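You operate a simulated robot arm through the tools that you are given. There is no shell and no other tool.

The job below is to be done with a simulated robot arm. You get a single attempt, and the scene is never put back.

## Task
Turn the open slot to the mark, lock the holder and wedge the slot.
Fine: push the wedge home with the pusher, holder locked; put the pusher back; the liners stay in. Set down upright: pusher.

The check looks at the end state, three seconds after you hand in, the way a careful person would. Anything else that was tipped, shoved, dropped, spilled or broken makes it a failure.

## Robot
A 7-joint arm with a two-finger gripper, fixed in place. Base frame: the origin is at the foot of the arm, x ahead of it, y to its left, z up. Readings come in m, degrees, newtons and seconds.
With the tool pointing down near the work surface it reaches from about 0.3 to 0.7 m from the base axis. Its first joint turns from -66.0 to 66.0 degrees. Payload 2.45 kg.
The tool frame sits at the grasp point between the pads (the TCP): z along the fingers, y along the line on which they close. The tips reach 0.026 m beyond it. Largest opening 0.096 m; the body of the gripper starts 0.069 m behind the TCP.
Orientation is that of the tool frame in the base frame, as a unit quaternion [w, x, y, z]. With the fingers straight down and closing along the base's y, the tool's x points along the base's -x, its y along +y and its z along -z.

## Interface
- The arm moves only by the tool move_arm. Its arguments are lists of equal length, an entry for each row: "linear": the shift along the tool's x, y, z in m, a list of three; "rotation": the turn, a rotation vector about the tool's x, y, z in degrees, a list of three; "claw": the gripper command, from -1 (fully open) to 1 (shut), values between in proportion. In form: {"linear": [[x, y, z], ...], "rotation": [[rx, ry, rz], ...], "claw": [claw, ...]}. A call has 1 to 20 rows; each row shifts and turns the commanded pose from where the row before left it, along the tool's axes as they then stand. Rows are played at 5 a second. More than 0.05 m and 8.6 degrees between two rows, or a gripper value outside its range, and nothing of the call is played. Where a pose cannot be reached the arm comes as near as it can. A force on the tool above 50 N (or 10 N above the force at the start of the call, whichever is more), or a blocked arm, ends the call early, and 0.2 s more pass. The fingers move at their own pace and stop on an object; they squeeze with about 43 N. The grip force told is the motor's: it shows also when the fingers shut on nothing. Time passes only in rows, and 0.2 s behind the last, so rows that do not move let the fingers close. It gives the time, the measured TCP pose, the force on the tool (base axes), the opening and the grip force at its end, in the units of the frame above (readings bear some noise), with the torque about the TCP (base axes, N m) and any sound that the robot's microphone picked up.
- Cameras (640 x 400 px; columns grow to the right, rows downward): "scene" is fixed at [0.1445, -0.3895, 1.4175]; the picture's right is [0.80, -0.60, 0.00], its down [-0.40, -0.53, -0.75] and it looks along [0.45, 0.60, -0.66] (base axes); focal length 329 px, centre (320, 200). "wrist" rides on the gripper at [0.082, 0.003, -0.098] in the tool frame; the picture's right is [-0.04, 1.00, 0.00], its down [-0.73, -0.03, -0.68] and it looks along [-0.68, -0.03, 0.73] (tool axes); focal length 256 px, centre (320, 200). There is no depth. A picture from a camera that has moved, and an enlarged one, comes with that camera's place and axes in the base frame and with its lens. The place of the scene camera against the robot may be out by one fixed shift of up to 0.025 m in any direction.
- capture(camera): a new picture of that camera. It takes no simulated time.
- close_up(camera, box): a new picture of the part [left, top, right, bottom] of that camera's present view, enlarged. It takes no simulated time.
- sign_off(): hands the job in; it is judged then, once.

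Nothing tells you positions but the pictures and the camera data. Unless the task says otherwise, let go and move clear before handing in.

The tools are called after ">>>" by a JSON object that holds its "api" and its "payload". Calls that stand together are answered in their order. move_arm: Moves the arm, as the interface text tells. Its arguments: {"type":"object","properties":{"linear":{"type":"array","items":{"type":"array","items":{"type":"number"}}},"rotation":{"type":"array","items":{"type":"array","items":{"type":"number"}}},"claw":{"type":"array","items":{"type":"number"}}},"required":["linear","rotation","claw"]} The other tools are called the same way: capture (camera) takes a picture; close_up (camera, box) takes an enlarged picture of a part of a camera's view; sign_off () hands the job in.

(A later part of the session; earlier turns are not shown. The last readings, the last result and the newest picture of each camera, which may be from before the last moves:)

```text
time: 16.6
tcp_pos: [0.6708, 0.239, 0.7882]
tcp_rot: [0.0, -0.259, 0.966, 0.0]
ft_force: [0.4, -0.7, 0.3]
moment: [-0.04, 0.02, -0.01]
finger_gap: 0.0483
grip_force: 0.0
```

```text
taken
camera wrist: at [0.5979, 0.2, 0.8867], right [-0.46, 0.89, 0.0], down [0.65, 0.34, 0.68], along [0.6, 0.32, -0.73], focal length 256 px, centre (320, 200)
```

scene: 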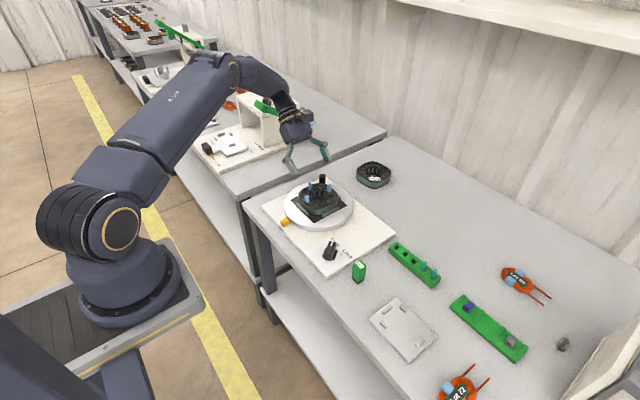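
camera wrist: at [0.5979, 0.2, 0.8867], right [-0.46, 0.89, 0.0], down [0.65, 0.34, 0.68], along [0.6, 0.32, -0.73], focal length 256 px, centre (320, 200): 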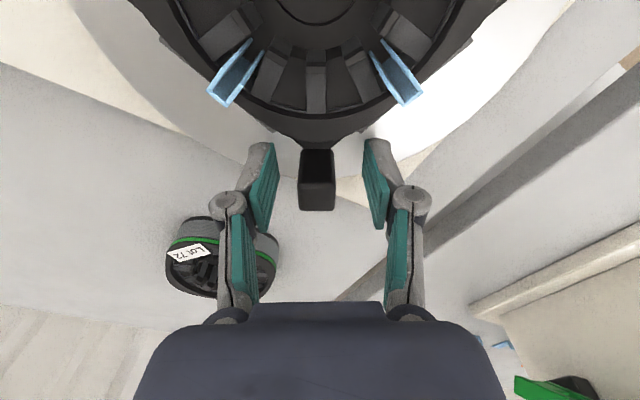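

>>> {"api": "move_arm", "payload": {"linear": [[0, 0, 0], [0, 0, 0], [-0.0053, -0.0015, -0.0009], [0, 0, 0]], "rotation": [[0, -6, 0], [0, -6, 0], [0.416, 0, 1.956], [0, 0, 0]], "claw": [0, 0, 0, 0]}}

>>> {"api": "capture", "payload": {"camera": "wrist"}}

>>> {"api": "close_up", "payload": {"camera": "scene", "box": [270, 150, 370, 240]}}

```text
time: 17.6
tcp_pos: [0.7102, 0.2546, 0.7816]
tcp_rot: [0.101, -0.241, 0.965, 0.025]
ft_force: [-0.4, -0.7, 0.6]
moment: [-0.02, 0.05, -0.02]
finger_gap: 0.0479
grip_force: 0.1
out of reach, approached as far as the arm can: row 1, 2, 3
```

```text
taken
camera wrist: at [0.6183, 0.2099, 0.8605], right [-0.43, 0.9, 0.01], down [0.52, 0.24, 0.82], along [0.73, 0.36, -0.58], focal length 256 px, centre (320, 200)
```

wrist: 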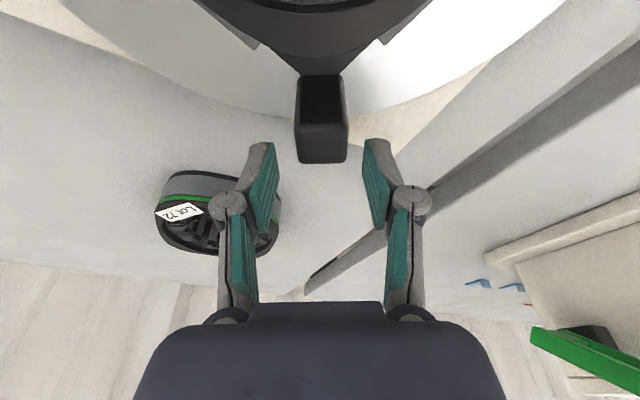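

```text
4.44 times, centred on (320, 195) of scene
camera zoom: at [0.1445, -0.3895, 1.4175], right [0.8, -0.6, 0.0], down [-0.4, -0.53, -0.75], along [0.45, 0.6, -0.66], focal length 1464 px, centre (320, 222)
```

zoom: 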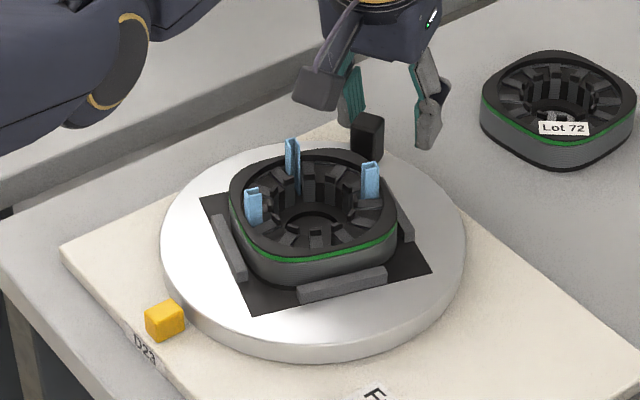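

>>> {"api": "capture", "payload": {"camera": "scene"}}

```text
taken
```

scene: 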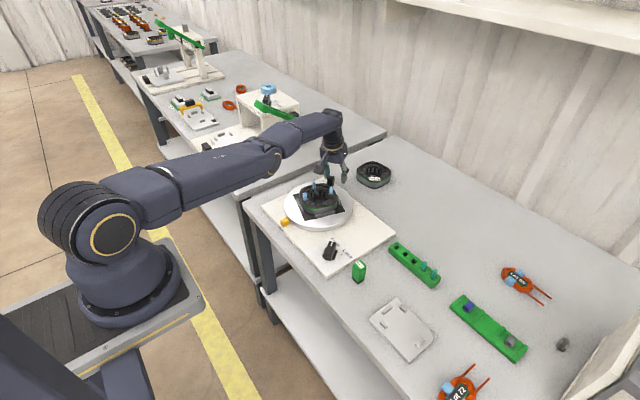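

The arm is nearly straight, so the solver got stuck at full extension. I'll move inward and up a little and see what pose results.

>>> {"api": "move_arm", "payload": {"linear": [[0.015, 0, -0.012], [0.015, 0, -0.012], [0, 0, 0]], "rotation": [[0, 0, 0], [0, 0, 0], [0, 0, 0]], "claw": [0, 0, 0]}}

>>> {"api": "capture", "payload": {"camera": "wrist"}}

```text
time: 18.4
tcp_pos: [0.7102, 0.254, 0.7877]
tcp_rot: [0.101, -0.241, 0.965, 0.025]
ft_force: [0.2, -0.1, 0.4]
moment: [0.01, -0.01, -0.05]
finger_gap: 0.0481
grip_force: 0.0
out of reach, approached as far as the arm can: row 1, 2
```

```text
taken
camera wrist: at [0.6192, 0.2087, 0.8656], right [-0.43, 0.9, 0.01], down [0.52, 0.24, 0.82], along [0.73, 0.36, -0.58], focal length 256 px, centre (320, 200)
```

wrist: 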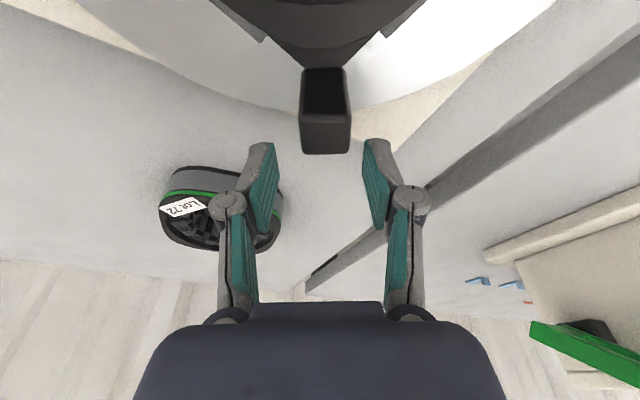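

>>> {"api": "move_arm", "payload": {"linear": [[-0.0062, 0, -0.0293], [-0.0062, 0, -0.0293], [-0.0062, 0, -0.0293], [0, 0, 0]], "rotation": [[0, 0, 0], [0, 0, 0], [0, 0, 0], [0, 0, 0]], "claw": [0, 0, 0, 0]}}

```text
time: 19.4
tcp_pos: [0.7209, 0.2568, 0.877]
tcp_rot: [0.1, -0.241, 0.965, 0.025]
ft_force: [0.0, -0.8, -1.1]
moment: [0.03, 0.01, 0.0]
finger_gap: 0.0478
grip_force: 0.1
out of reach, approached as far as the arm can: row 1, 2, 3
```

>>> {"api": "move_arm", "payload": {"linear": [[0.0293, 0, -0.0062], [0.0293, 0, -0.0062], [0.0293, 0, -0.0062], [0, 0, 0]], "rotation": [[0, 0, 0], [0, 0, 0], [0, 0, 0], [0, 0, 0]], "claw": [0, 0, 0, 0]}}

>>> {"api": "capture", "payload": {"camera": "scene"}}

```text
time: 20.4
tcp_pos: [0.7242, 0.2529, 0.8698]
tcp_rot: [0.101, -0.24, 0.965, 0.025]
ft_force: [-0.7, -0.6, -0.1]
moment: [-0.05, -0.03, 0.0]
finger_gap: 0.0481
grip_force: 0.1
out of reach, approached as far as the arm can: row 1, 2, 3
```

```text
taken
```

scene: 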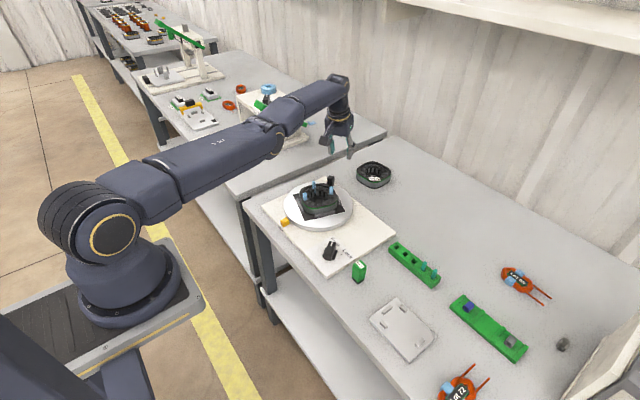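

>>> {"api": "move_arm", "payload": {"linear": [[0.0269, 0, 0.03], [0, 0, 0]], "rotation": [[0, 0, 0], [0, 0, 0]], "claw": [0, 0]}}

```text
time: 21.0
tcp_pos: [0.7207, 0.249, 0.8332]
tcp_rot: [0.101, -0.24, 0.965, 0.024]
ft_force: [-0.5, 0.4, 0.4]
moment: [0.0, 0.02, -0.01]
finger_gap: 0.048
grip_force: 0.1
out of reach, approached as far as the arm can: row 1
```

>>> {"api": "move_arm", "payload": {"linear": [[-0.0104, 0, -0.0485], [0.047, 0, -0.01], [0.047, 0, -0.01], [0.047, 0, -0.01], [0, 0, 0]], "rotation": [[0, 0, 0], [0, 0, 0], [0, 0, 0], [0, 0, 0], [0, 0, 0]], "claw": [0, 0, 0, 0, 0]}}

```text
time: 22.2
tcp_pos: [0.7276, 0.2433, 0.8763]
tcp_rot: [0.101, -0.241, 0.965, 0.025]
ft_force: [0.0, 0.2, 0.6]
moment: [0.0, -0.01, -0.01]
finger_gap: 0.0481
grip_force: 0.0
out of reach, approached as far as the arm can: row 1, 2, 3, 4
```

>>> {"api": "move_arm", "payload": {"linear": [[0, 0, 0], [0, 0, 0], [0, 0, 0]], "rotation": [[0, 6, 0], [0, 6, 0], [0, 0, 0]], "claw": [0, 0, 0]}}

>>> {"api": "capture", "payload": {"camera": "scene"}}

```text
time: 23.0
tcp_pos: [0.6867, 0.2271, 0.8804]
tcp_rot: [-0.001, -0.242, 0.97, -0.001]
ft_force: [0.7, 0.5, 0.8]
moment: [0.04, 0.01, 0.01]
finger_gap: 0.048
grip_force: 0.2
out of reach, approached as far as the arm can: row 1, 2
```

```text
taken
```

scene: 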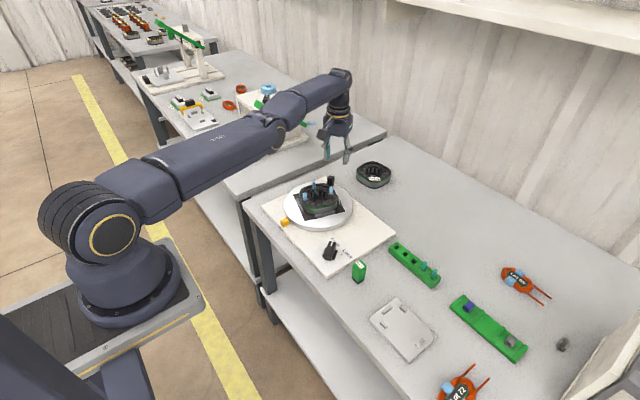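

>>> {"api": "move_arm", "payload": {"linear": [[0.02, 0, -0.01], [0.02, 0, -0.01], [0.02, 0, -0.01], [0, 0, 0]], "rotation": [[0, 0, 0], [0, 0, 0], [0, 0, 0], [0, 0, 0]], "claw": [0, 0, 0, 0]}}

```text
time: 24.0
tcp_pos: [0.6904, 0.22, 0.9087]
tcp_rot: [-0.001, -0.242, 0.97, 0.0]
ft_force: [0.7, 0.3, 0.2]
moment: [0.0, -0.01, -0.02]
finger_gap: 0.0479
grip_force: 0.1
out of reach, approached as far as the arm can: row 1, 2, 3
```

>>> {"api": "move_arm", "payload": {"linear": [[0.0295, 0.0053, 0], [0, 0, 0]], "rotation": [[0, 0, 0], [0, 0, 0]], "claw": [0, 0]}}

```text
time: 24.6
tcp_pos: [0.6907, 0.2197, 0.908]
tcp_rot: [-0.001, -0.241, 0.97, 0.0]
ft_force: [0.1, -1.3, -0.5]
moment: [0.01, 0.03, 0.0]
finger_gap: 0.0479
grip_force: 0.0
out of reach, approached as far as the arm can: row 1
```

>>> {"api": "move_arm", "payload": {"linear": [[0.01, 0.002, 0.04], [0.0295, 0.0053, 0], [0, 0, 0]], "rotation": [[0, 0, 0], [0, 0, 0], [0, 0, 0]], "claw": [0, 0, 0]}}

```text
time: 25.4
tcp_pos: [0.689, 0.2196, 0.8684]
tcp_rot: [-0.002, -0.242, 0.97, 0.0]
ft_force: [-0.1, -0.7, -0.5]
moment: [0.01, -0.06, 0.0]
finger_gap: 0.0478
grip_force: 0.1
out of reach, approached as far as the arm can: row 1, 2
```

>>> {"api": "move_arm", "payload": {"linear": [[0.0487, 0.0088, -0.005], [0.0487, 0.0088, -0.005], [0.0487, 0.0088, -0.005], [0.0487, 0.0088, -0.005], [0.0487, 0.0088, -0.005], [0.0487, 0.0088, -0.005], [0, 0, 0]], "rotation": [[0, 0, 0], [0, 0, 0], [0, 0, 0], [0, 0, 0], [0, 0, 0], [0, 0, 0], [0, 0, 0]], "claw": [0, 0, 0, 0, 0, 0, 0]}}

```text
time: 27.0
tcp_pos: [0.6878, 0.2185, 0.8683]
tcp_rot: [-0.001, -0.242, 0.97, 0.0]
ft_force: [0.0, -0.8, 1.0]
moment: [-0.02, 0.02, 0.0]
finger_gap: 0.0481
grip_force: 0.1
out of reach, approached as far as the arm can: row 1, 2, 3, 4, 5, 6
```

>>> {"api": "move_arm", "payload": {"linear": [[-0.0148, -0.0027, 0], [-0.0148, -0.0027, 0], [0, 0, 0]], "rotation": [[0, 0, 0], [0, 0, 0], [0, 0, 0]], "claw": [0, 0, 0]}}

```text
time: 27.8
tcp_pos: [0.6906, 0.2188, 0.8693]
tcp_rot: [0.001, -0.242, 0.97, 0.0]
ft_force: [0.3, 0.0, 0.4]
moment: [0.02, -0.01, 0.0]
finger_gap: 0.0478
grip_force: 0.0
out of reach, approached as far as the arm can: row 1, 2
```

>>> {"api": "move_arm", "payload": {"linear": [[0.0197, 0.0036, 0.035], [0, 0, 0]], "rotation": [[0, 0, 0], [0, 0, 0]], "claw": [0, 0]}}

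```text
time: 28.4
tcp_pos: [0.686, 0.2155, 0.8334]
tcp_rot: [-0.002, -0.242, 0.97, -0.001]
ft_force: [-0.8, -0.3, 0.9]
moment: [-0.01, -0.04, -0.01]
finger_gap: 0.0481
grip_force: 0.1
out of reach, approached as far as the arm can: row 1
```

>>> {"api": "move_arm", "payload": {"linear": [[0, 0, -0.045], [0.0482, 0.0087, 0], [0.0482, 0.0087, 0.006], [0, 0, 0]], "rotation": [[0, 0, 0], [0, 8.5, 0], [0, 8.5, 0], [0, 0, 0]], "claw": [0, 0, 0, 0]}}

```text
time: 29.4
tcp_pos: [0.6282, 0.1991, 0.8754]
tcp_rot: [-0.145, -0.239, 0.959, -0.036]
ft_force: [-0.3, 1.2, -0.6]
moment: [0.0, 0.01, -0.01]
finger_gap: 0.0481
grip_force: 0.1
out of reach, approached as far as the arm can: row 1, 2, 3
```

>>> {"api": "move_arm", "payload": {"linear": [[0.0377, 0.007, 0.0115], [0.0377, 0.007, 0.0115], [0, 0, 0]], "rotation": [[0, 0, 0], [0, 0, 0], [0, 0, 0]], "claw": [0, 0, 0]}}

```text
time: 30.2
tcp_pos: [0.6274, 0.2031, 0.8741]
tcp_rot: [-0.144, -0.239, 0.959, -0.036]
ft_force: [-0.5, 0.2, 0.0]
moment: [0.04, 0.0, 0.0]
finger_gap: 0.048
grip_force: 0.1
out of reach, approached as far as the arm can: row 1, 2
```

>>> {"api": "close_up", "payload": {"camera": "scene", "box": [30, 40, 370, 260]}}

```text
1.82 times, centred on (200, 150) of scene
camera zoom: at [0.1445, -0.3895, 1.4175], right [0.8, -0.6, 0.0], down [-0.4, -0.53, -0.75], along [0.45, 0.6, -0.66], focal length 599 px, centre (538, 291)
```

zoom: 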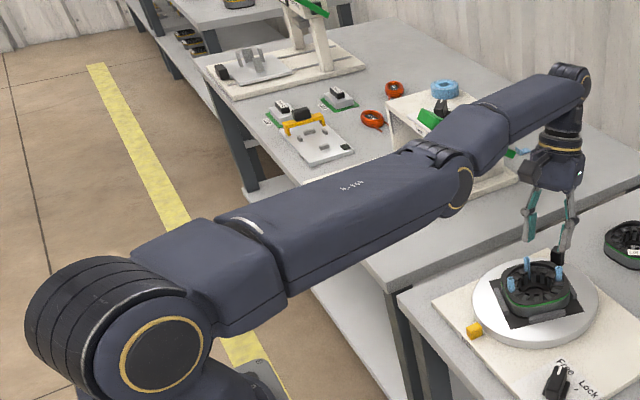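

>>> {"api": "move_arm", "payload": {"linear": [[0.046, 0.008, 0.014], [0.044, 0.008, 0.02], [0.042, 0.008, 0.024], [0, 0, 0]], "rotation": [[0, 8.5, 0], [0, 8.5, 0], [0, 8.5, 0], [0, 0, 0]], "claw": [0, 0, 0, 0]}}

```text
time: 31.2
tcp_pos: [0.5566, 0.201, 0.8778]
tcp_rot: [-0.3, -0.212, 0.927, -0.071]
ft_force: [-0.1, 0.0, -0.3]
moment: [-0.02, -0.04, 0.0]
finger_gap: 0.048
grip_force: 0.1
out of reach, approached as far as the arm can: row 1, 2, 3
```

>>> {"api": "move_arm", "payload": {"linear": [[0.03, 0.005, 0.0], [0, 0, 0]], "rotation": [[0, 0, 0], [0, 0, 0]], "claw": [0, 0]}}

```text
time: 31.8
tcp_pos: [0.557, 0.2024, 0.8769]
tcp_rot: [-0.299, -0.213, 0.927, -0.071]
ft_force: [-0.8, -0.1, -0.4]
moment: [0.0, -0.02, -0.02]
finger_gap: 0.048
grip_force: 0.0
out of reach, approached as far as the arm can: row 1
```

>>> {"api": "move_arm", "payload": {"linear": [[0.0361, 0.0053, 0.0263], [0.0361, 0.0053, 0.0263], [0.0361, 0.0053, 0.0263], [0.0361, 0.0053, 0.0263], [0, 0, 0]], "rotation": [[0, 0, 0], [0, 0, 0], [0, 0, 0], [0, 0, 0], [0, 0, 0]], "claw": [0, 0, 0, 0, 0]}}

```text
time: 33.0
tcp_pos: [0.5578, 0.2005, 0.8773]
tcp_rot: [-0.299, -0.213, 0.927, -0.071]
ft_force: [0.0, 0.8, 0.2]
moment: [0.0, 0.02, 0.05]
finger_gap: 0.0479
grip_force: 0.0
out of reach, approached as far as the arm can: row 1, 2, 3, 4
```

The elbow seems locked straight at this singular pose. I'll try to break out of it with a different combination: un-tilt, then roll about the tool's x axis while moving sideways and inward.

>>> {"api": "move_arm", "payload": {"linear": [[0, 0, 0], [0, 0, 0], [0, 0, 0], [0, 0, 0], [0, 0, 0]], "rotation": [[0, -8.5, 0], [0, -8.5, 0], [0, -8.5, 0], [0, -8.5, 0], [0, 0, 0]], "claw": [0, 0, 0, 0, 0]}}

```text
time: 34.2
tcp_pos: [0.6671, 0.2522, 0.8664]
tcp_rot: [-0.016, -0.225, 0.974, -0.006]
ft_force: [0.4, -0.3, 0.3]
moment: [0.03, 0.0, -0.01]
finger_gap: 0.0477
grip_force: 0.0
out of reach, approached as far as the arm can: row 1, 2, 3, 4
```

>>> {"api": "move_arm", "payload": {"linear": [[0.02, 0, -0.005], [0.02, 0, -0.005], [0.02, 0, -0.005], [0, 0, 0]], "rotation": [[8, 0, 0], [8, 0, 0], [8, 0, 0], [0, 0, 0]], "claw": [0, 0, 0, 0]}}

```text
time: 35.2
tcp_pos: [0.6598, 0.2559, 0.8784]
tcp_rot: [0.031, -0.224, 0.951, -0.209]
ft_force: [0.0, -0.1, -0.3]
moment: [0.04, -0.01, -0.02]
finger_gap: 0.0484
grip_force: 0.1
out of reach, approached as far as the arm can: row 1, 2, 3
```

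>>> {"api": "move_arm", "payload": {"linear": [[0.045, 0, 0], [0.045, 0, 0], [0, 0, 0]], "rotation": [[0, 0, 0], [0, 0, 0], [0, 0, 0]], "claw": [0, 0, 0]}}

```text
time: 36.0
tcp_pos: [0.6537, 0.2638, 0.871]
tcp_rot: [0.031, -0.223, 0.952, -0.209]
ft_force: [-0.5, 0.3, -0.7]
moment: [-0.01, 0.02, 0.04]
finger_gap: 0.048
grip_force: 0.0
out of reach, approached as far as the arm can: row 1, 2
```

The evidence fits an elbow slightly past straight, so inward commands only push it deeper into its limit. I'll pull outward first to straighten it, then tilt and move inward together so it flexes the other way.

>>> {"api": "move_arm", "payload": {"linear": [[0, 0, 0], [0, 0, 0], [0, 0, 0], [-0.03, 0, -0.01], [-0.03, 0, -0.005], [-0.03, 0, 0], [0.036, 0, 0], [0.036, 0, 0.005], [0, 0, 0]], "rotation": [[-8, 0, 0], [-8, 0, 0], [-8, 0, 0], [0, 0, 0], [0, 0, 0], [0, 0, 0], [0, 8.5, 0], [0, 8.5, 0], [0, 0, 0]], "claw": [0, 0, 0, 0, 0, 0, 0, 0, 0]}}

```text
time: 38.0
tcp_pos: [0.5982, 0.2351, 0.8847]
tcp_rot: [-0.159, -0.222, 0.961, -0.039]
ft_force: [0.9, -0.1, 0.5]
moment: [-0.02, -0.03, -0.01]
finger_gap: 0.0479
grip_force: 0.0
out of reach, approached as far as the arm can: row 1, 3, 4, 5, 6
```

>>> {"api": "move_arm", "payload": {"linear": [[0.03, 0, 0], [0.03, 0, 0], [0, 0, 0]], "rotation": [[0, 0, 0], [0, 0, 0], [0, 0, 0]], "claw": [0, 0, 0]}}

```text
time: 38.8
tcp_pos: [0.5459, 0.2106, 0.9061]
tcp_rot: [-0.158, -0.222, 0.961, -0.039]
ft_force: [-0.8, -0.3, 0.0]
moment: [-0.02, 0.0, -0.01]
finger_gap: 0.0479
grip_force: 0.0
```

Freed. Now I'll tilt the fingers outward while well inside the workspace, then look at the handle again.

>>> {"api": "move_arm", "payload": {"linear": [[0, 0, 0], [0, 0, 0], [0, 0, 0], [0, 0, 0], [0, 0, 0]], "rotation": [[0, -7.7, 0], [0, -7.7, 0], [0, -7.7, 0], [0, -7.7, 0], [0, 0, 0]], "claw": [0, 0, 0, 0, 0]}}

>>> {"api": "capture", "payload": {"camera": "wrist"}}

>>> {"api": "capture", "payload": {"camera": "scene"}}

```text
time: 40.0
tcp_pos: [0.5475, 0.2112, 0.9029]
tcp_rot: [0.103, -0.224, 0.969, 0.021]
ft_force: [0.4, 0.2, -0.1]
moment: [0.01, 0.0, -0.04]
finger_gap: 0.0479
grip_force: 0.1
```

```text
taken
camera wrist: at [0.4544, 0.1691, 0.9817], right [-0.4, 0.92, 0.0], down [0.53, 0.23, 0.82], along [0.75, 0.33, -0.58], focal length 256 px, centre (320, 200)
```

wrist: 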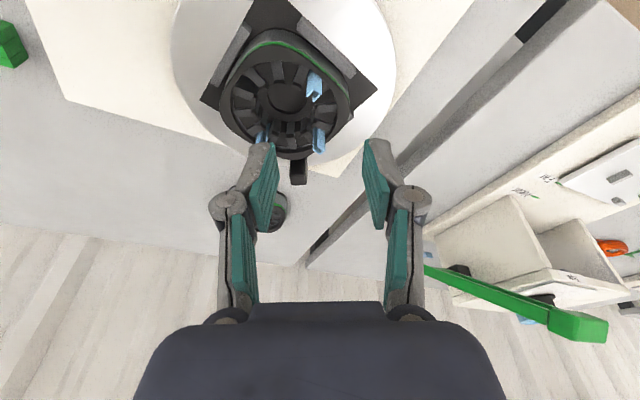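

```text
taken
```

scene: 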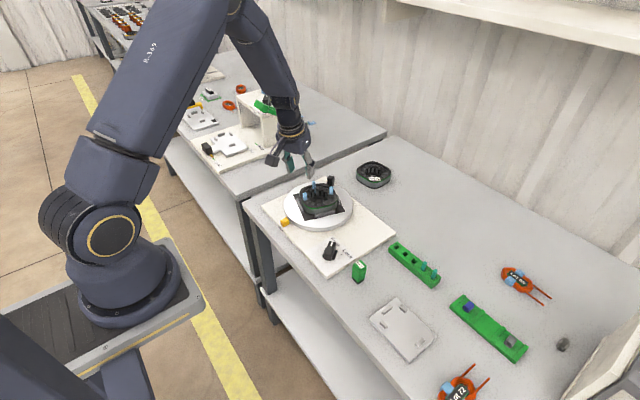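

>>> {"api": "close_up", "payload": {"camera": "wrist", "box": [220, 40, 380, 200]}}

```text
2.50 times, centred on (300, 120) of wrist
camera zoom: at [0.4544, 0.1691, 0.9817], right [-0.4, 0.92, 0.0], down [0.53, 0.23, 0.82], along [0.75, 0.33, -0.58], focal length 640 px, centre (370, 400)
```

zoom: 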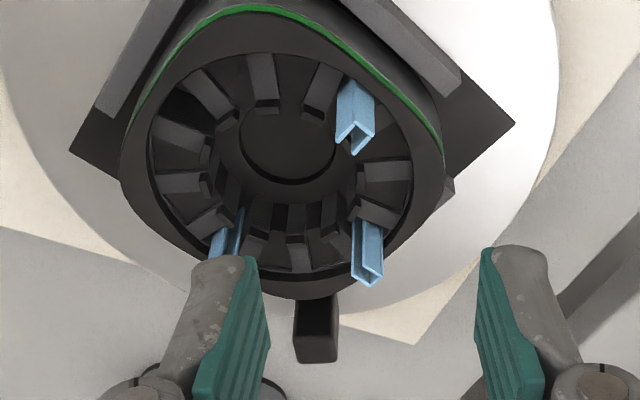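

>>> {"api": "move_arm", "payload": {"linear": [[-0.0311, -0.0085, 0.0066], [-0.0311, -0.0085, 0.0066], [-0.0311, -0.0085, 0.0066], [-0.0311, -0.0085, 0.0066], [0.0125, 0, 0.0587], [0, 0, 0]], "rotation": [[-0.31, 0, -1.47], [0, 0, 0], [0, 0, 0], [0, 0, 0], [0, 0, 0], [0, 0, 0]], "claw": [0, 0, 0, 0, 0, 0]}}

>>> {"api": "capture", "payload": {"camera": "wrist"}}

```text
refused: row 5 steps farther than a row can; nothing moved
```

```text
taken
camera wrist: at [0.4544, 0.1691, 0.9817], right [-0.4, 0.92, 0.0], down [0.53, 0.23, 0.82], along [0.75, 0.33, -0.58], focal length 256 px, centre (320, 200)
```

wrist: 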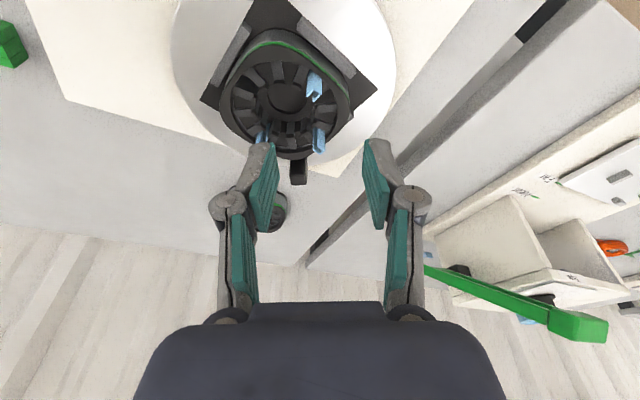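

One row in that call exceeded the step limit, so nothing moved. I'm resending it with smaller steps.

>>> {"api": "move_arm", "payload": {"linear": [[-0.0311, -0.0085, 0.0066], [-0.0311, -0.0085, 0.0066], [-0.0311, -0.0085, 0.0066], [-0.0311, -0.0085, 0.0066], [0.0062, 0, 0.0293], [0.0062, 0, 0.0293], [0, 0, 0]], "rotation": [[-0.31, 0, -1.47], [0, 0, 0], [0, 0, 0], [0, 0, 0], [0, 0, 0], [0, 0, 0], [0, 0, 0]], "claw": [0, 0, 0, 0, 0, 0, 0]}}

>>> {"api": "capture", "payload": {"camera": "wrist"}}

```text
time: 41.6
tcp_pos: [0.6755, 0.2365, 0.844]
tcp_rot: [0.103, -0.237, 0.966, 0.023]
ft_force: [0.2, -0.1, 0.6]
moment: [0.01, 0.0, -0.01]
finger_gap: 0.0481
grip_force: 0.0
```

```text
taken
camera wrist: at [0.5846, 0.1926, 0.9221], right [-0.43, 0.9, 0.0], down [0.52, 0.24, 0.82], along [0.74, 0.35, -0.58], focal length 256 px, centre (320, 200)
```

wrist: 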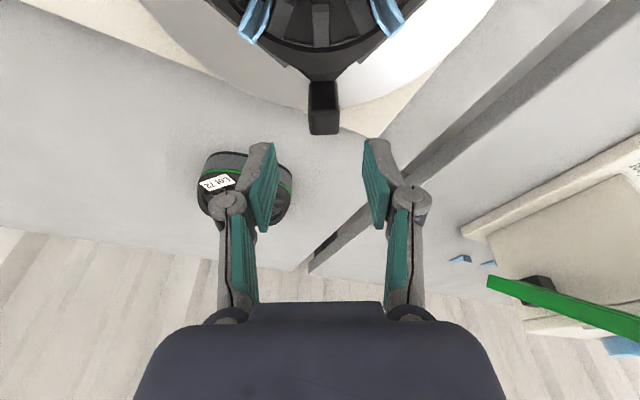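

>>> {"api": "move_arm", "payload": {"linear": [[0.0056, 0.001, 0.0264], [0.0056, 0.001, 0.0264], [0, 0, 0]], "rotation": [[0, 0, 0], [0, 0, 0], [0, 0, 0]], "claw": [0, 0, 0]}}

>>> {"api": "capture", "payload": {"camera": "wrist"}}

>>> {"api": "close_up", "payload": {"camera": "scene", "box": [270, 150, 370, 240]}}

```text
time: 42.4
tcp_pos: [0.6731, 0.24, 0.7895]
tcp_rot: [0.102, -0.237, 0.966, 0.023]
ft_force: [0.0, -0.3, -0.2]
moment: [0.01, 0.0, -0.02]
finger_gap: 0.0483
grip_force: 0.1
```

```text
taken
camera wrist: at [0.5828, 0.1958, 0.868], right [-0.43, 0.9, 0.0], down [0.52, 0.24, 0.82], along [0.74, 0.35, -0.58], focal length 256 px, centre (320, 200)
```

wrist: 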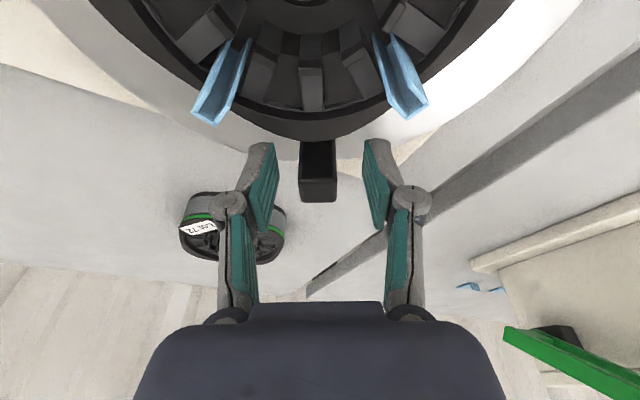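

```text
4.44 times, centred on (320, 195) of scene
camera zoom: at [0.1445, -0.3895, 1.4175], right [0.8, -0.6, 0.0], down [-0.4, -0.53, -0.75], along [0.45, 0.6, -0.66], focal length 1464 px, centre (320, 222)
```

zoom: 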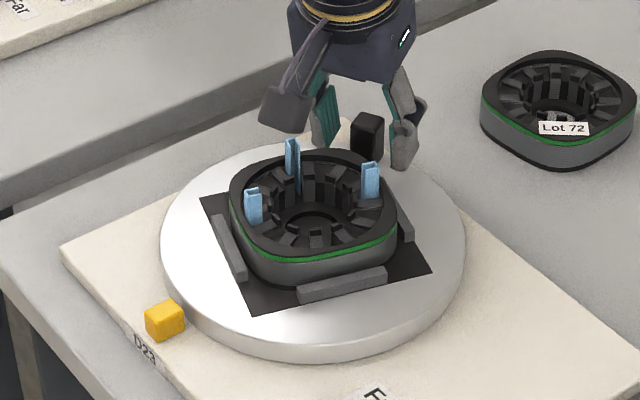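

Good position. I'll close and then turn in small arcs, checking the force as I go.

>>> {"api": "move_arm", "payload": {"linear": [[0, 0, 0], [0, 0, 0], [0, 0, 0], [0, 0, 0]], "rotation": [[0, 0, 0], [0, 0, 0], [0, 0, 0], [0, 0, 0]], "claw": [0.6, 0.8, 1, 1]}}

>>> {"api": "move_arm", "payload": {"linear": [[0.00032, -0.00751, -7e-05], [0.00032, -0.00751, -7e-05], [0.00032, -0.00751, -7e-05], [0.00032, -0.00751, -7e-05], [0, 0, 0]], "rotation": [[1.04, 0, 4.89], [1.04, 0, 4.89], [1.04, 0, 4.89], [1.04, 0, 4.89], [0, 0, 0]], "claw": [1, 1, 1, 1, 1]}}

>>> {"api": "capture", "payload": {"camera": "wrist"}}

```text
time: 43.4
tcp_pos: [0.6746, 0.2391, 0.7885]
tcp_rot: [0.101, -0.237, 0.966, 0.022]
ft_force: [1.9, -1.6, -2.3]
moment: [-0.02, -0.22, 0.21]
finger_gap: 0.02
grip_force: 44.7
```

```text
time: 44.6
tcp_pos: [0.6841, 0.2111, 0.789]
tcp_rot: [0.104, -0.065, 0.992, 0.004]
ft_force: [-9.0, -5.6, 7.2]
moment: [-0.48, 1.39, 0.23]
finger_gap: 0.0199
grip_force: 44.8
```

```text
taken
camera wrist: at [0.5828, 0.2013, 0.8681], right [-0.09, 1.0, 0.0], down [0.58, 0.05, 0.82], along [0.81, 0.08, -0.58], focal length 256 px, centre (320, 200)
```

wrist: 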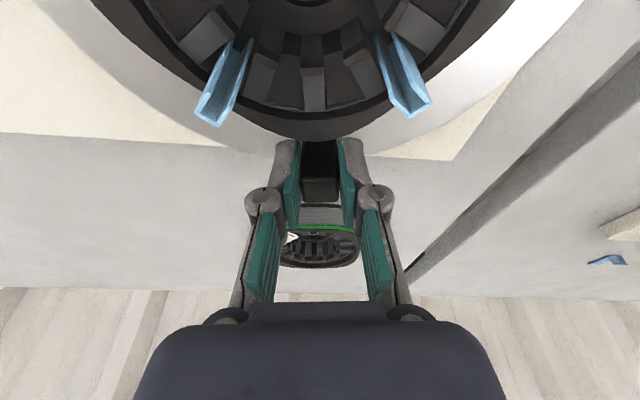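

The turning is smooth with low forces, so I'm continuing the arc.

>>> {"api": "move_arm", "payload": {"linear": [[0.00034, -0.00751, -7e-05], [0.00034, -0.00751, -7e-05], [0.00034, -0.00751, -7e-05], [0.00034, -0.00751, -7e-05], [0.00034, -0.00751, -7e-05], [0, 0, 0]], "rotation": [[1.04, 0, 4.89], [1.04, 0, 4.89], [1.04, 0, 4.89], [1.04, 0, 4.89], [1.04, 0, 4.89], [0, 0, 0]], "claw": [1, 1, 1, 1, 1, 1]}}

>>> {"api": "capture", "payload": {"camera": "wrist"}}

>>> {"api": "close_up", "payload": {"camera": "scene", "box": [270, 150, 370, 240]}}

```text
time: 46.0
tcp_pos: [0.6817, 0.1743, 0.7895]
tcp_rot: [0.103, 0.151, 0.983, -0.017]
ft_force: [-17.1, 3.7, 10.0]
moment: [0.17, 0.82, 0.17]
finger_gap: 0.0197
grip_force: 44.8
```

```text
taken
camera wrist: at [0.585, 0.2078, 0.8678], right [0.34, 0.94, 0.0], down [0.54, -0.2, 0.82], along [0.77, -0.27, -0.58], focal length 256 px, centre (320, 200)
```

wrist: 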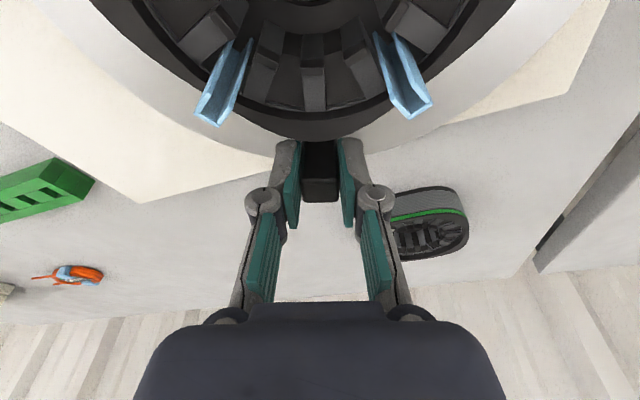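

```text
4.44 times, centred on (320, 195) of scene
camera zoom: at [0.1439, -0.3895, 1.4175], right [0.8, -0.6, 0.0], down [-0.4, -0.53, -0.75], along [0.45, 0.6, -0.66], focal length 1464 px, centre (320, 222)
```

zoom: 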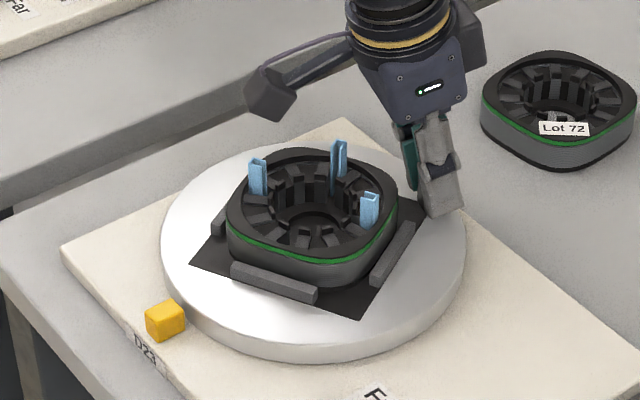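

>>> {"api": "move_arm", "payload": {"linear": [[0.00064, -0.00751, -0.00013], [0.00064, -0.00751, -0.00013], [0.00064, -0.00751, -0.00013], [0.00064, -0.00751, -0.00013], [0.00064, -0.00751, -0.00013], [0, 0, 0]], "rotation": [[1.04, 0, 4.89], [1.04, 0, 4.89], [1.04, 0, 4.89], [1.04, 0, 4.89], [1.04, 0, 4.89], [0, 0, 0]], "claw": [1, 1, 1, 1, 1, 1]}}

>>> {"api": "capture", "payload": {"camera": "wrist"}}

>>> {"api": "close_up", "payload": {"camera": "scene", "box": [270, 150, 370, 240]}}

```text
time: 47.4
tcp_pos: [0.6622, 0.1436, 0.7897]
tcp_rot: [0.1, 0.362, 0.926, -0.039]
ft_force: [-0.9, 7.4, -1.6]
moment: [0.39, 0.04, -0.53]
finger_gap: 0.0198
grip_force: 44.5
```

```text
taken
camera wrist: at [0.589, 0.2122, 0.8673], right [0.7, 0.71, 0.01], down [0.4, -0.41, 0.82], along [0.59, -0.57, -0.57], focal length 256 px, centre (320, 200)
```

wrist: 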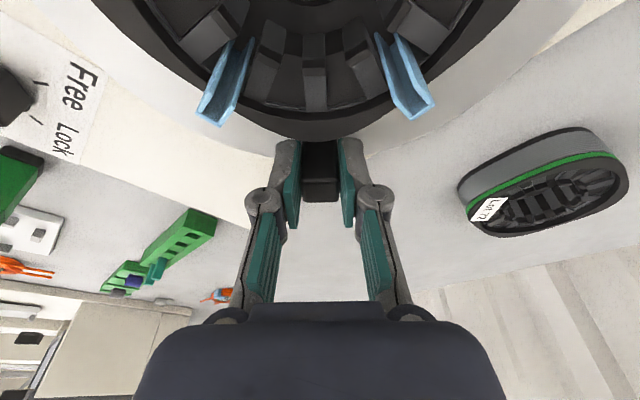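

```text
4.44 times, centred on (320, 195) of scene
camera zoom: at [0.1445, -0.3893, 1.4175], right [0.8, -0.6, 0.0], down [-0.4, -0.53, -0.75], along [0.45, 0.6, -0.66], focal length 1464 px, centre (320, 222)
```

zoom: 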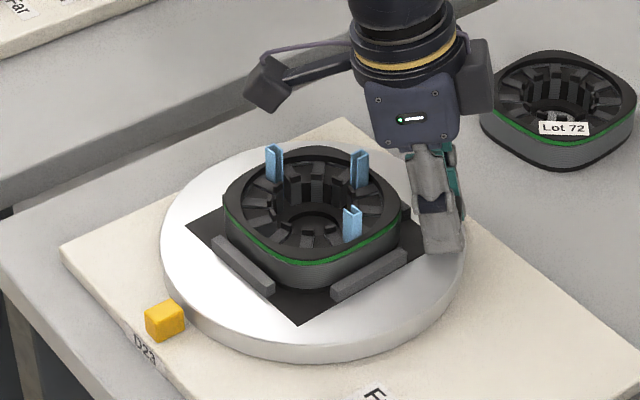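

>>> {"api": "move_arm", "payload": {"linear": [[0.0001, -0.00346, 0], [0, 0, 0], [0, 0, 0]], "rotation": [[0.48, 0, 2.25], [0, 0, 0], [0, 0, 0]], "claw": [1, 1, 1]}}

>>> {"api": "move_arm", "payload": {"linear": [[0, 0, 0], [0, 0, 0], [0, 0, 0]], "rotation": [[0, 0, 0], [0, 0, 0], [0, 0, 0]], "claw": [0.4, 0, 0]}}

>>> {"api": "capture", "payload": {"camera": "wrist"}}

```text
time: 48.2
tcp_pos: [0.6599, 0.1412, 0.7888]
tcp_rot: [0.099, 0.378, 0.919, -0.041]
ft_force: [5.8, 7.0, -1.0]
moment: [0.54, 0.04, -0.48]
finger_gap: 0.0199
grip_force: 44.5
```

```text
time: 49.0
tcp_pos: [0.6586, 0.1404, 0.7889]
tcp_rot: [0.098, 0.378, 0.92, -0.042]
ft_force: [0.2, -0.6, -0.3]
moment: [-0.04, 0.0, 0.0]
finger_gap: 0.0478
grip_force: 0.1
```

```text
taken
camera wrist: at [0.5888, 0.2122, 0.8668], right [0.73, 0.68, 0.01], down [0.39, -0.42, 0.82], along [0.56, -0.6, -0.57], focal length 256 px, centre (320, 200)
```

wrist: 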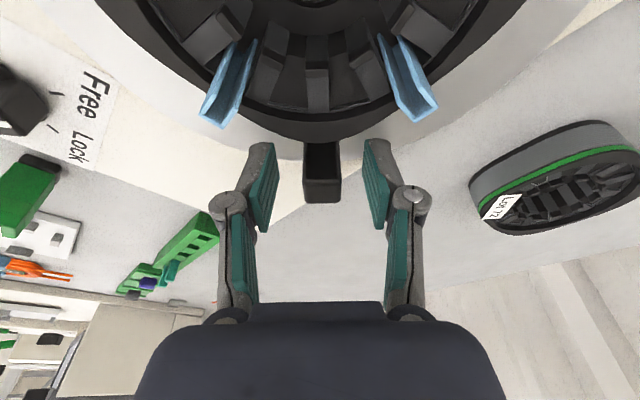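

Released. I'll rise straight up, go over the centre and take an overhead check of the slot alignment.

>>> {"api": "move_arm", "payload": {"linear": [[-0.0077, 0, -0.0362], [-0.0077, 0, -0.0362], [-0.0077, 0, -0.0362], [0, 0, 0], [0, 0, 0], [0.0422, -0.0007, 0], [0.0422, -0.0007, 0], [0, 0, 0], [0, 0, 0], [0, 0, 0], [0, 0, 0], [0, 0, 0], [0, 0, 0], [0, 0, 0], [0, 0, 0], [0, 0, 0], [0, 0, 0], [0, 0, 0], [0, 0, 0]], "rotation": [[0, 0, 0], [0, 0, 0], [0, 0, 0], [0, 5.8, 0], [0, 5.8, 0], [0, 0, 0], [0, 0, 0], [0, 0, 7.5], [0, 0, 7.5], [0, 0, 7.5], [0, 0, 7.5], [0, 0, 7.5], [0, 0, 7.5], [0, 8.5, 0], [0, 8.5, 0], [0, 8.5, 0], [0, 8.5, 0], [0, 8.5, 0], [0, 0, 0]], "claw": [0, 0, 0, -0.5, -1, -1, -1, -1, -1, -1, -1, -1, -1, -1, -1, -1, -1, -1, -1]}}

>>> {"api": "capture", "payload": {"camera": "wrist"}}

```text
time: 53.0
tcp_pos: [0.5979, 0.199, 0.9003]
tcp_rot: [-0.251, 0.658, 0.662, 0.256]
ft_force: [-0.4, 0.6, 0.3]
moment: [-0.01, 0.05, 0.01]
finger_gap: 0.096
grip_force: 0.0
```

```text
taken
camera wrist: at [0.599, 0.1935, 1.0268], right [1.0, -0.03, -0.02], down [-0.03, -1.0, 0.01], along [-0.02, -0.01, -1.0], focal length 256 px, centre (320, 200)
```

wrist: 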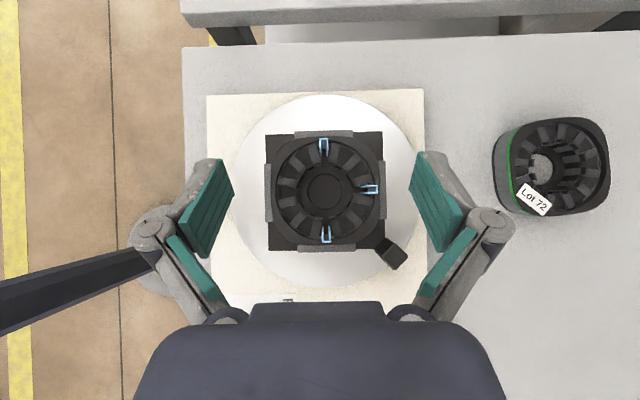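

>>> {"api": "close_up", "payload": {"camera": "wrist", "box": [225, 90, 425, 290]}}

>>> {"api": "close_up", "payload": {"camera": "wrist", "box": [262, 125, 390, 253]}}

```text
2.00 times, centred on (325, 190) of wrist
camera zoom: at [0.599, 0.1935, 1.0268], right [1.0, -0.03, -0.02], down [-0.03, -1.0, 0.01], along [-0.02, -0.01, -1.0], focal length 512 px, centre (310, 220)
```

zoom: 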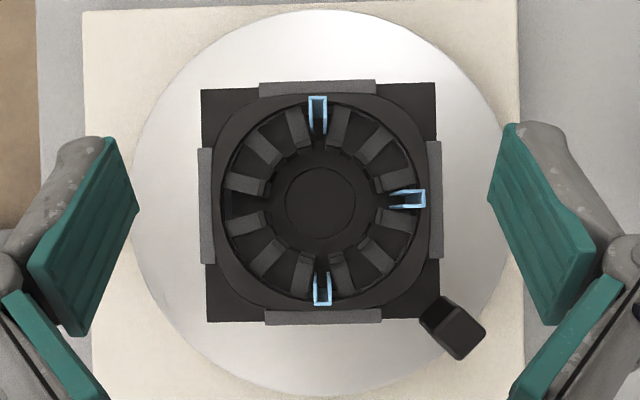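

```text
3.12 times, centred on (326, 189) of wrist
camera zoom: at [0.599, 0.1935, 1.0268], right [1.0, -0.03, -0.02], down [-0.03, -1.0, 0.01], along [-0.02, -0.01, -1.0], focal length 800 px, centre (301, 234)
```

zoom: 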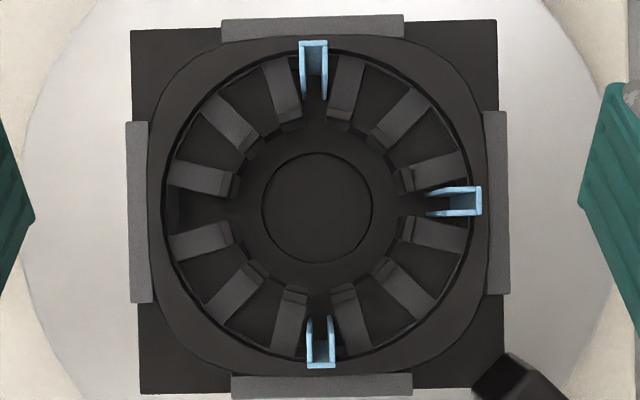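

The plate edges are parallel to the board edges, so the open slot now faces the mark at -x. Next I'll go to the Free/Lock knob.

>>> {"api": "move_arm", "payload": {"linear": [[0, 0, 0], [0, 0, 0], [0, 0, 0], [0, 0, 0], [0, 0, 0], [-0.0408, -0.0205, 0], [-0.0408, -0.0205, 0], [-0.0408, -0.0205, 0], [-0.0408, -0.0205, 0], [0, 0, 0]], "rotation": [[0, -8.5, 0], [0, -8.5, 0], [0, -8.5, 0], [0, -8.5, 0], [0, -8.5, 0], [0, 0, 0], [0, 0, 0], [0, 0, 0], [0, 0, 0], [0, 0, 0]], "claw": [-1, -1, -1, -1, -1, -1, -1, -1, -1, -1]}}

>>> {"api": "move_arm", "payload": {"linear": [[0, 0, 0], [0, 0, 0], [0, 0, 0], [0, 0, 0], [0, 0, 0], [0, 0, 0], [0, 0, 0], [0, 0, 0], [0, 0, 0], [0, 0, 0], [0, 0, 0], [0, 0, 0], [0, 0, 0], [0, 0, 0], [0, 0, 0], [0, 0, 0], [0, 0, 0]], "rotation": [[0, 0, -7.875], [0, 0, -7.875], [0, 0, -7.875], [0, 0, -7.875], [0, 0, -7.875], [0, 0, -7.875], [0, 0, -7.875], [0, 0, -7.875], [0, 0, -7.875], [0, 0, -7.875], [0, 0, -7.875], [0, 0, -7.875], [0, 0, -7.875], [0, 0, -7.875], [0, 0, -7.875], [0, 0, -7.875], [0, 0, 0]], "claw": [-1, -1, -1, -1, -1, -1, -1, -1, -1, -1, -1, -1, -1, -1, -1, -1, -1]}}

>>> {"api": "capture", "payload": {"camera": "wrist"}}

```text
time: 55.2
tcp_pos: [0.5147, 0.0362, 0.9011]
tcp_rot: [0.006, 0.706, 0.709, -0.001]
ft_force: [1.2, -0.5, -0.2]
moment: [-0.03, -0.01, -0.02]
finger_gap: 0.0961
grip_force: 0.0
```

```text
time: 58.8
tcp_pos: [0.5169, 0.0354, 0.8997]
tcp_rot: [0.001, -0.313, 0.95, -0.006]
ft_force: [0.1, 0.8, -0.8]
moment: [0.03, -0.02, -0.01]
finger_gap: 0.0961
grip_force: 0.0
```

```text
taken
camera wrist: at [0.4475, -0.0096, 0.9981], right [-0.56, 0.83, -0.01], down [0.6, 0.42, 0.68], along [0.57, 0.37, -0.73], focal length 256 px, centre (320, 200)
```

wrist: 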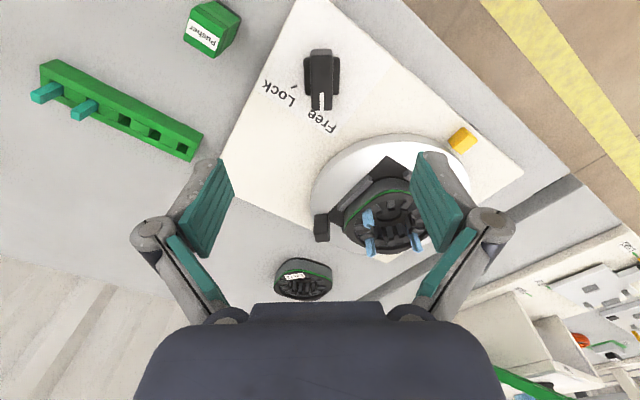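

>>> {"api": "close_up", "payload": {"camera": "wrist", "box": [260, 30, 380, 140]}}

```text
3.64 times, centred on (320, 85) of wrist
camera zoom: at [0.4475, -0.0096, 0.9981], right [-0.56, 0.83, -0.01], down [0.6, 0.42, 0.68], along [0.57, 0.37, -0.73], focal length 931 px, centre (320, 618)
```

zoom: 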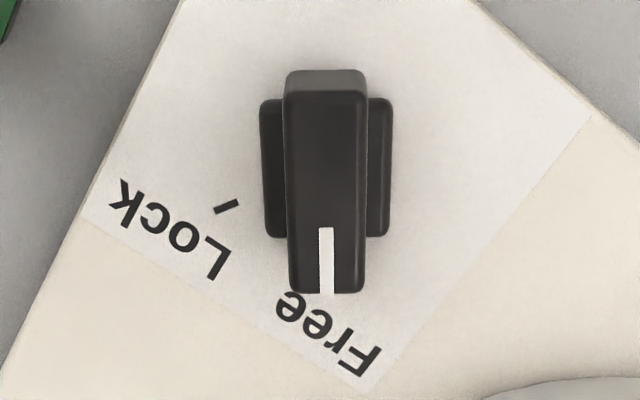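

>>> {"api": "move_arm", "payload": {"linear": [[0.002, 0, 0.04], [0.002, 0, 0.04], [0, 0, 0]], "rotation": [[0, 0, 0], [0, 0, 0], [0, 0, 0]], "claw": [-0.25, -0.25, -0.25]}}

>>> {"api": "capture", "payload": {"camera": "wrist"}}

>>> {"api": "close_up", "payload": {"camera": "scene", "box": [290, 190, 400, 290]}}

```text
time: 59.6
tcp_pos: [0.5142, 0.0309, 0.8199]
tcp_rot: [0.002, -0.311, 0.95, -0.006]
ft_force: [0.7, 0.5, 0.7]
moment: [0.03, 0.0, 0.0]
finger_gap: 0.0599
grip_force: 0.2
```

```text
taken
camera wrist: at [0.4448, -0.0147, 0.9182], right [-0.56, 0.83, -0.01], down [0.6, 0.42, 0.68], along [0.57, 0.37, -0.73], focal length 256 px, centre (320, 200)
```

wrist: 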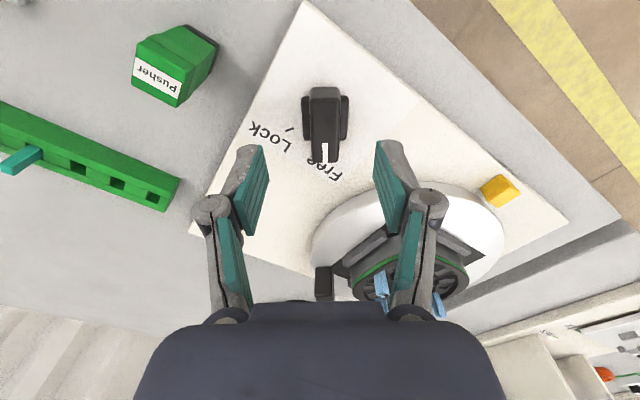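

```text
4.00 times, centred on (345, 240) of scene
camera zoom: at [0.1445, -0.3895, 1.4175], right [0.8, -0.6, 0.0], down [-0.4, -0.53, -0.75], along [0.45, 0.6, -0.66], focal length 1318 px, centre (220, 40)
```

zoom: 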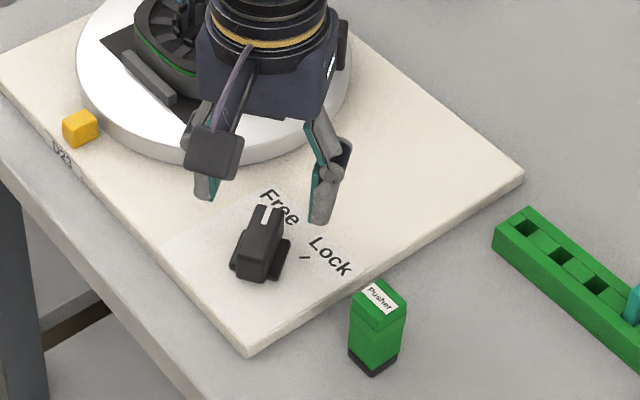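

>>> {"api": "close_up", "payload": {"camera": "wrist", "box": [270, 70, 380, 180]}}

```text
3.64 times, centred on (325, 125) of wrist
camera zoom: at [0.4448, -0.0147, 0.9182], right [-0.56, 0.83, -0.01], down [0.6, 0.42, 0.68], along [0.57, 0.37, -0.73], focal length 931 px, centre (302, 473)
```

zoom: 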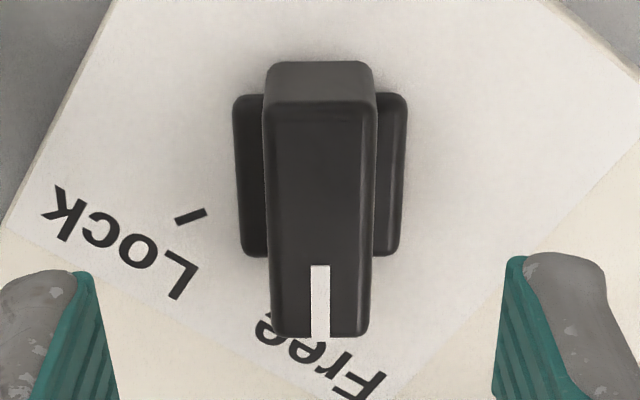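

>>> {"api": "move_arm", "payload": {"linear": [[-0.002, 0.003, 0.022], [0, 0, 0.022], [0, 0, 0]], "rotation": [[0, 0, 0], [0, 0, 0], [0, 0, 0]], "claw": [-0.25, -0.25, -0.25]}}

>>> {"api": "close_up", "payload": {"camera": "wrist", "box": [230, 90, 410, 250]}}

>>> {"api": "close_up", "payload": {"camera": "scene", "box": [290, 190, 400, 290]}}

```text
time: 60.4
tcp_pos: [0.5145, 0.0369, 0.7764]
tcp_rot: [0.002, -0.312, 0.95, -0.005]
ft_force: [-0.4, 0.2, 0.5]
moment: [0.0, 0.01, -0.02]
finger_gap: 0.0601
grip_force: 0.0
```

```text
2.50 times, centred on (320, 170) of wrist
camera zoom: at [0.445, -0.009, 0.8743], right [-0.56, 0.83, -0.01], down [0.6, 0.42, 0.68], along [0.57, 0.37, -0.73], focal length 640 px, centre (320, 275)
```

zoom: 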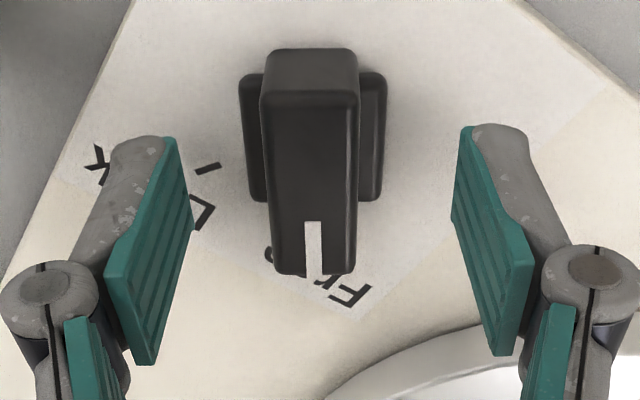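

```text
4.00 times, centred on (345, 240) of scene
camera zoom: at [0.1445, -0.3895, 1.4175], right [0.8, -0.6, 0.0], down [-0.4, -0.53, -0.75], along [0.45, 0.6, -0.66], focal length 1318 px, centre (220, 40)
```

zoom: 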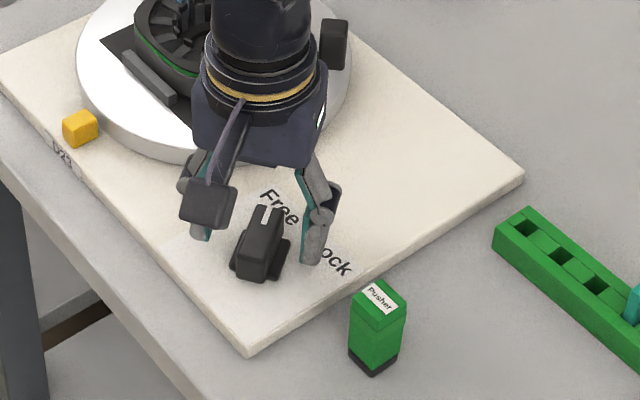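

>>> {"api": "move_arm", "payload": {"linear": [[0, -0.0015, 0.002], [0, 0, 0], [0, 0, 0], [0, 0, 0], [0, 0, 0]], "rotation": [[0, 0, 0], [0, 0, 0], [0, 0, 0], [0, 0, 0], [0, 0, 0]], "claw": [0.2, 0.5, 0.8, 1, 1]}}

>>> {"api": "close_up", "payload": {"camera": "wrist", "box": [230, 90, 410, 250]}}

>>> {"api": "close_up", "payload": {"camera": "scene", "box": [320, 215, 375, 265]}}

```text
time: 61.6
tcp_pos: [0.5156, 0.0345, 0.7746]
tcp_rot: [0.002, -0.311, 0.95, -0.006]
ft_force: [0.6, -0.2, -1.9]
moment: [0.1, -0.06, -0.74]
finger_gap: 0.0199
grip_force: 44.9
```

```text
2.50 times, centred on (320, 170) of wrist
camera zoom: at [0.4456, -0.0103, 0.8726], right [-0.56, 0.83, -0.01], down [0.6, 0.42, 0.68], along [0.57, 0.37, -0.73], focal length 640 px, centre (320, 275)
```

zoom: 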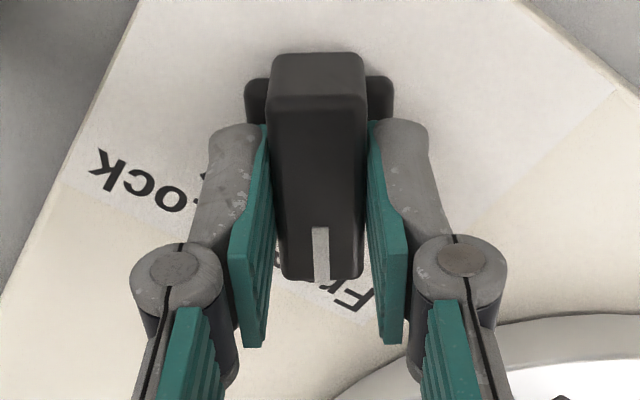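

```text
8.00 times, centred on (348, 240) of scene
camera zoom: at [0.1445, -0.3895, 1.4175], right [0.8, -0.6, 0.0], down [-0.4, -0.53, -0.75], along [0.45, 0.6, -0.66], focal length 2635 px, centre (100, -120)
```

zoom: 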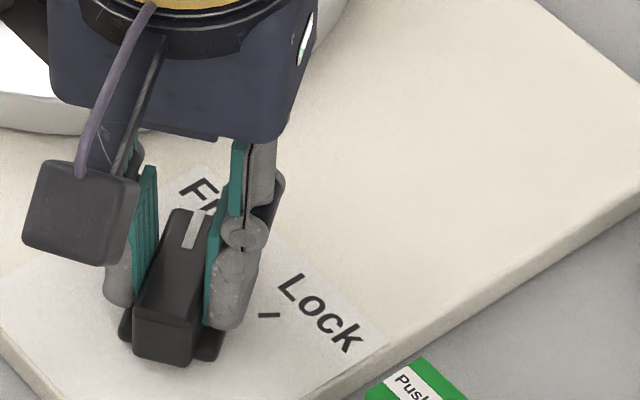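

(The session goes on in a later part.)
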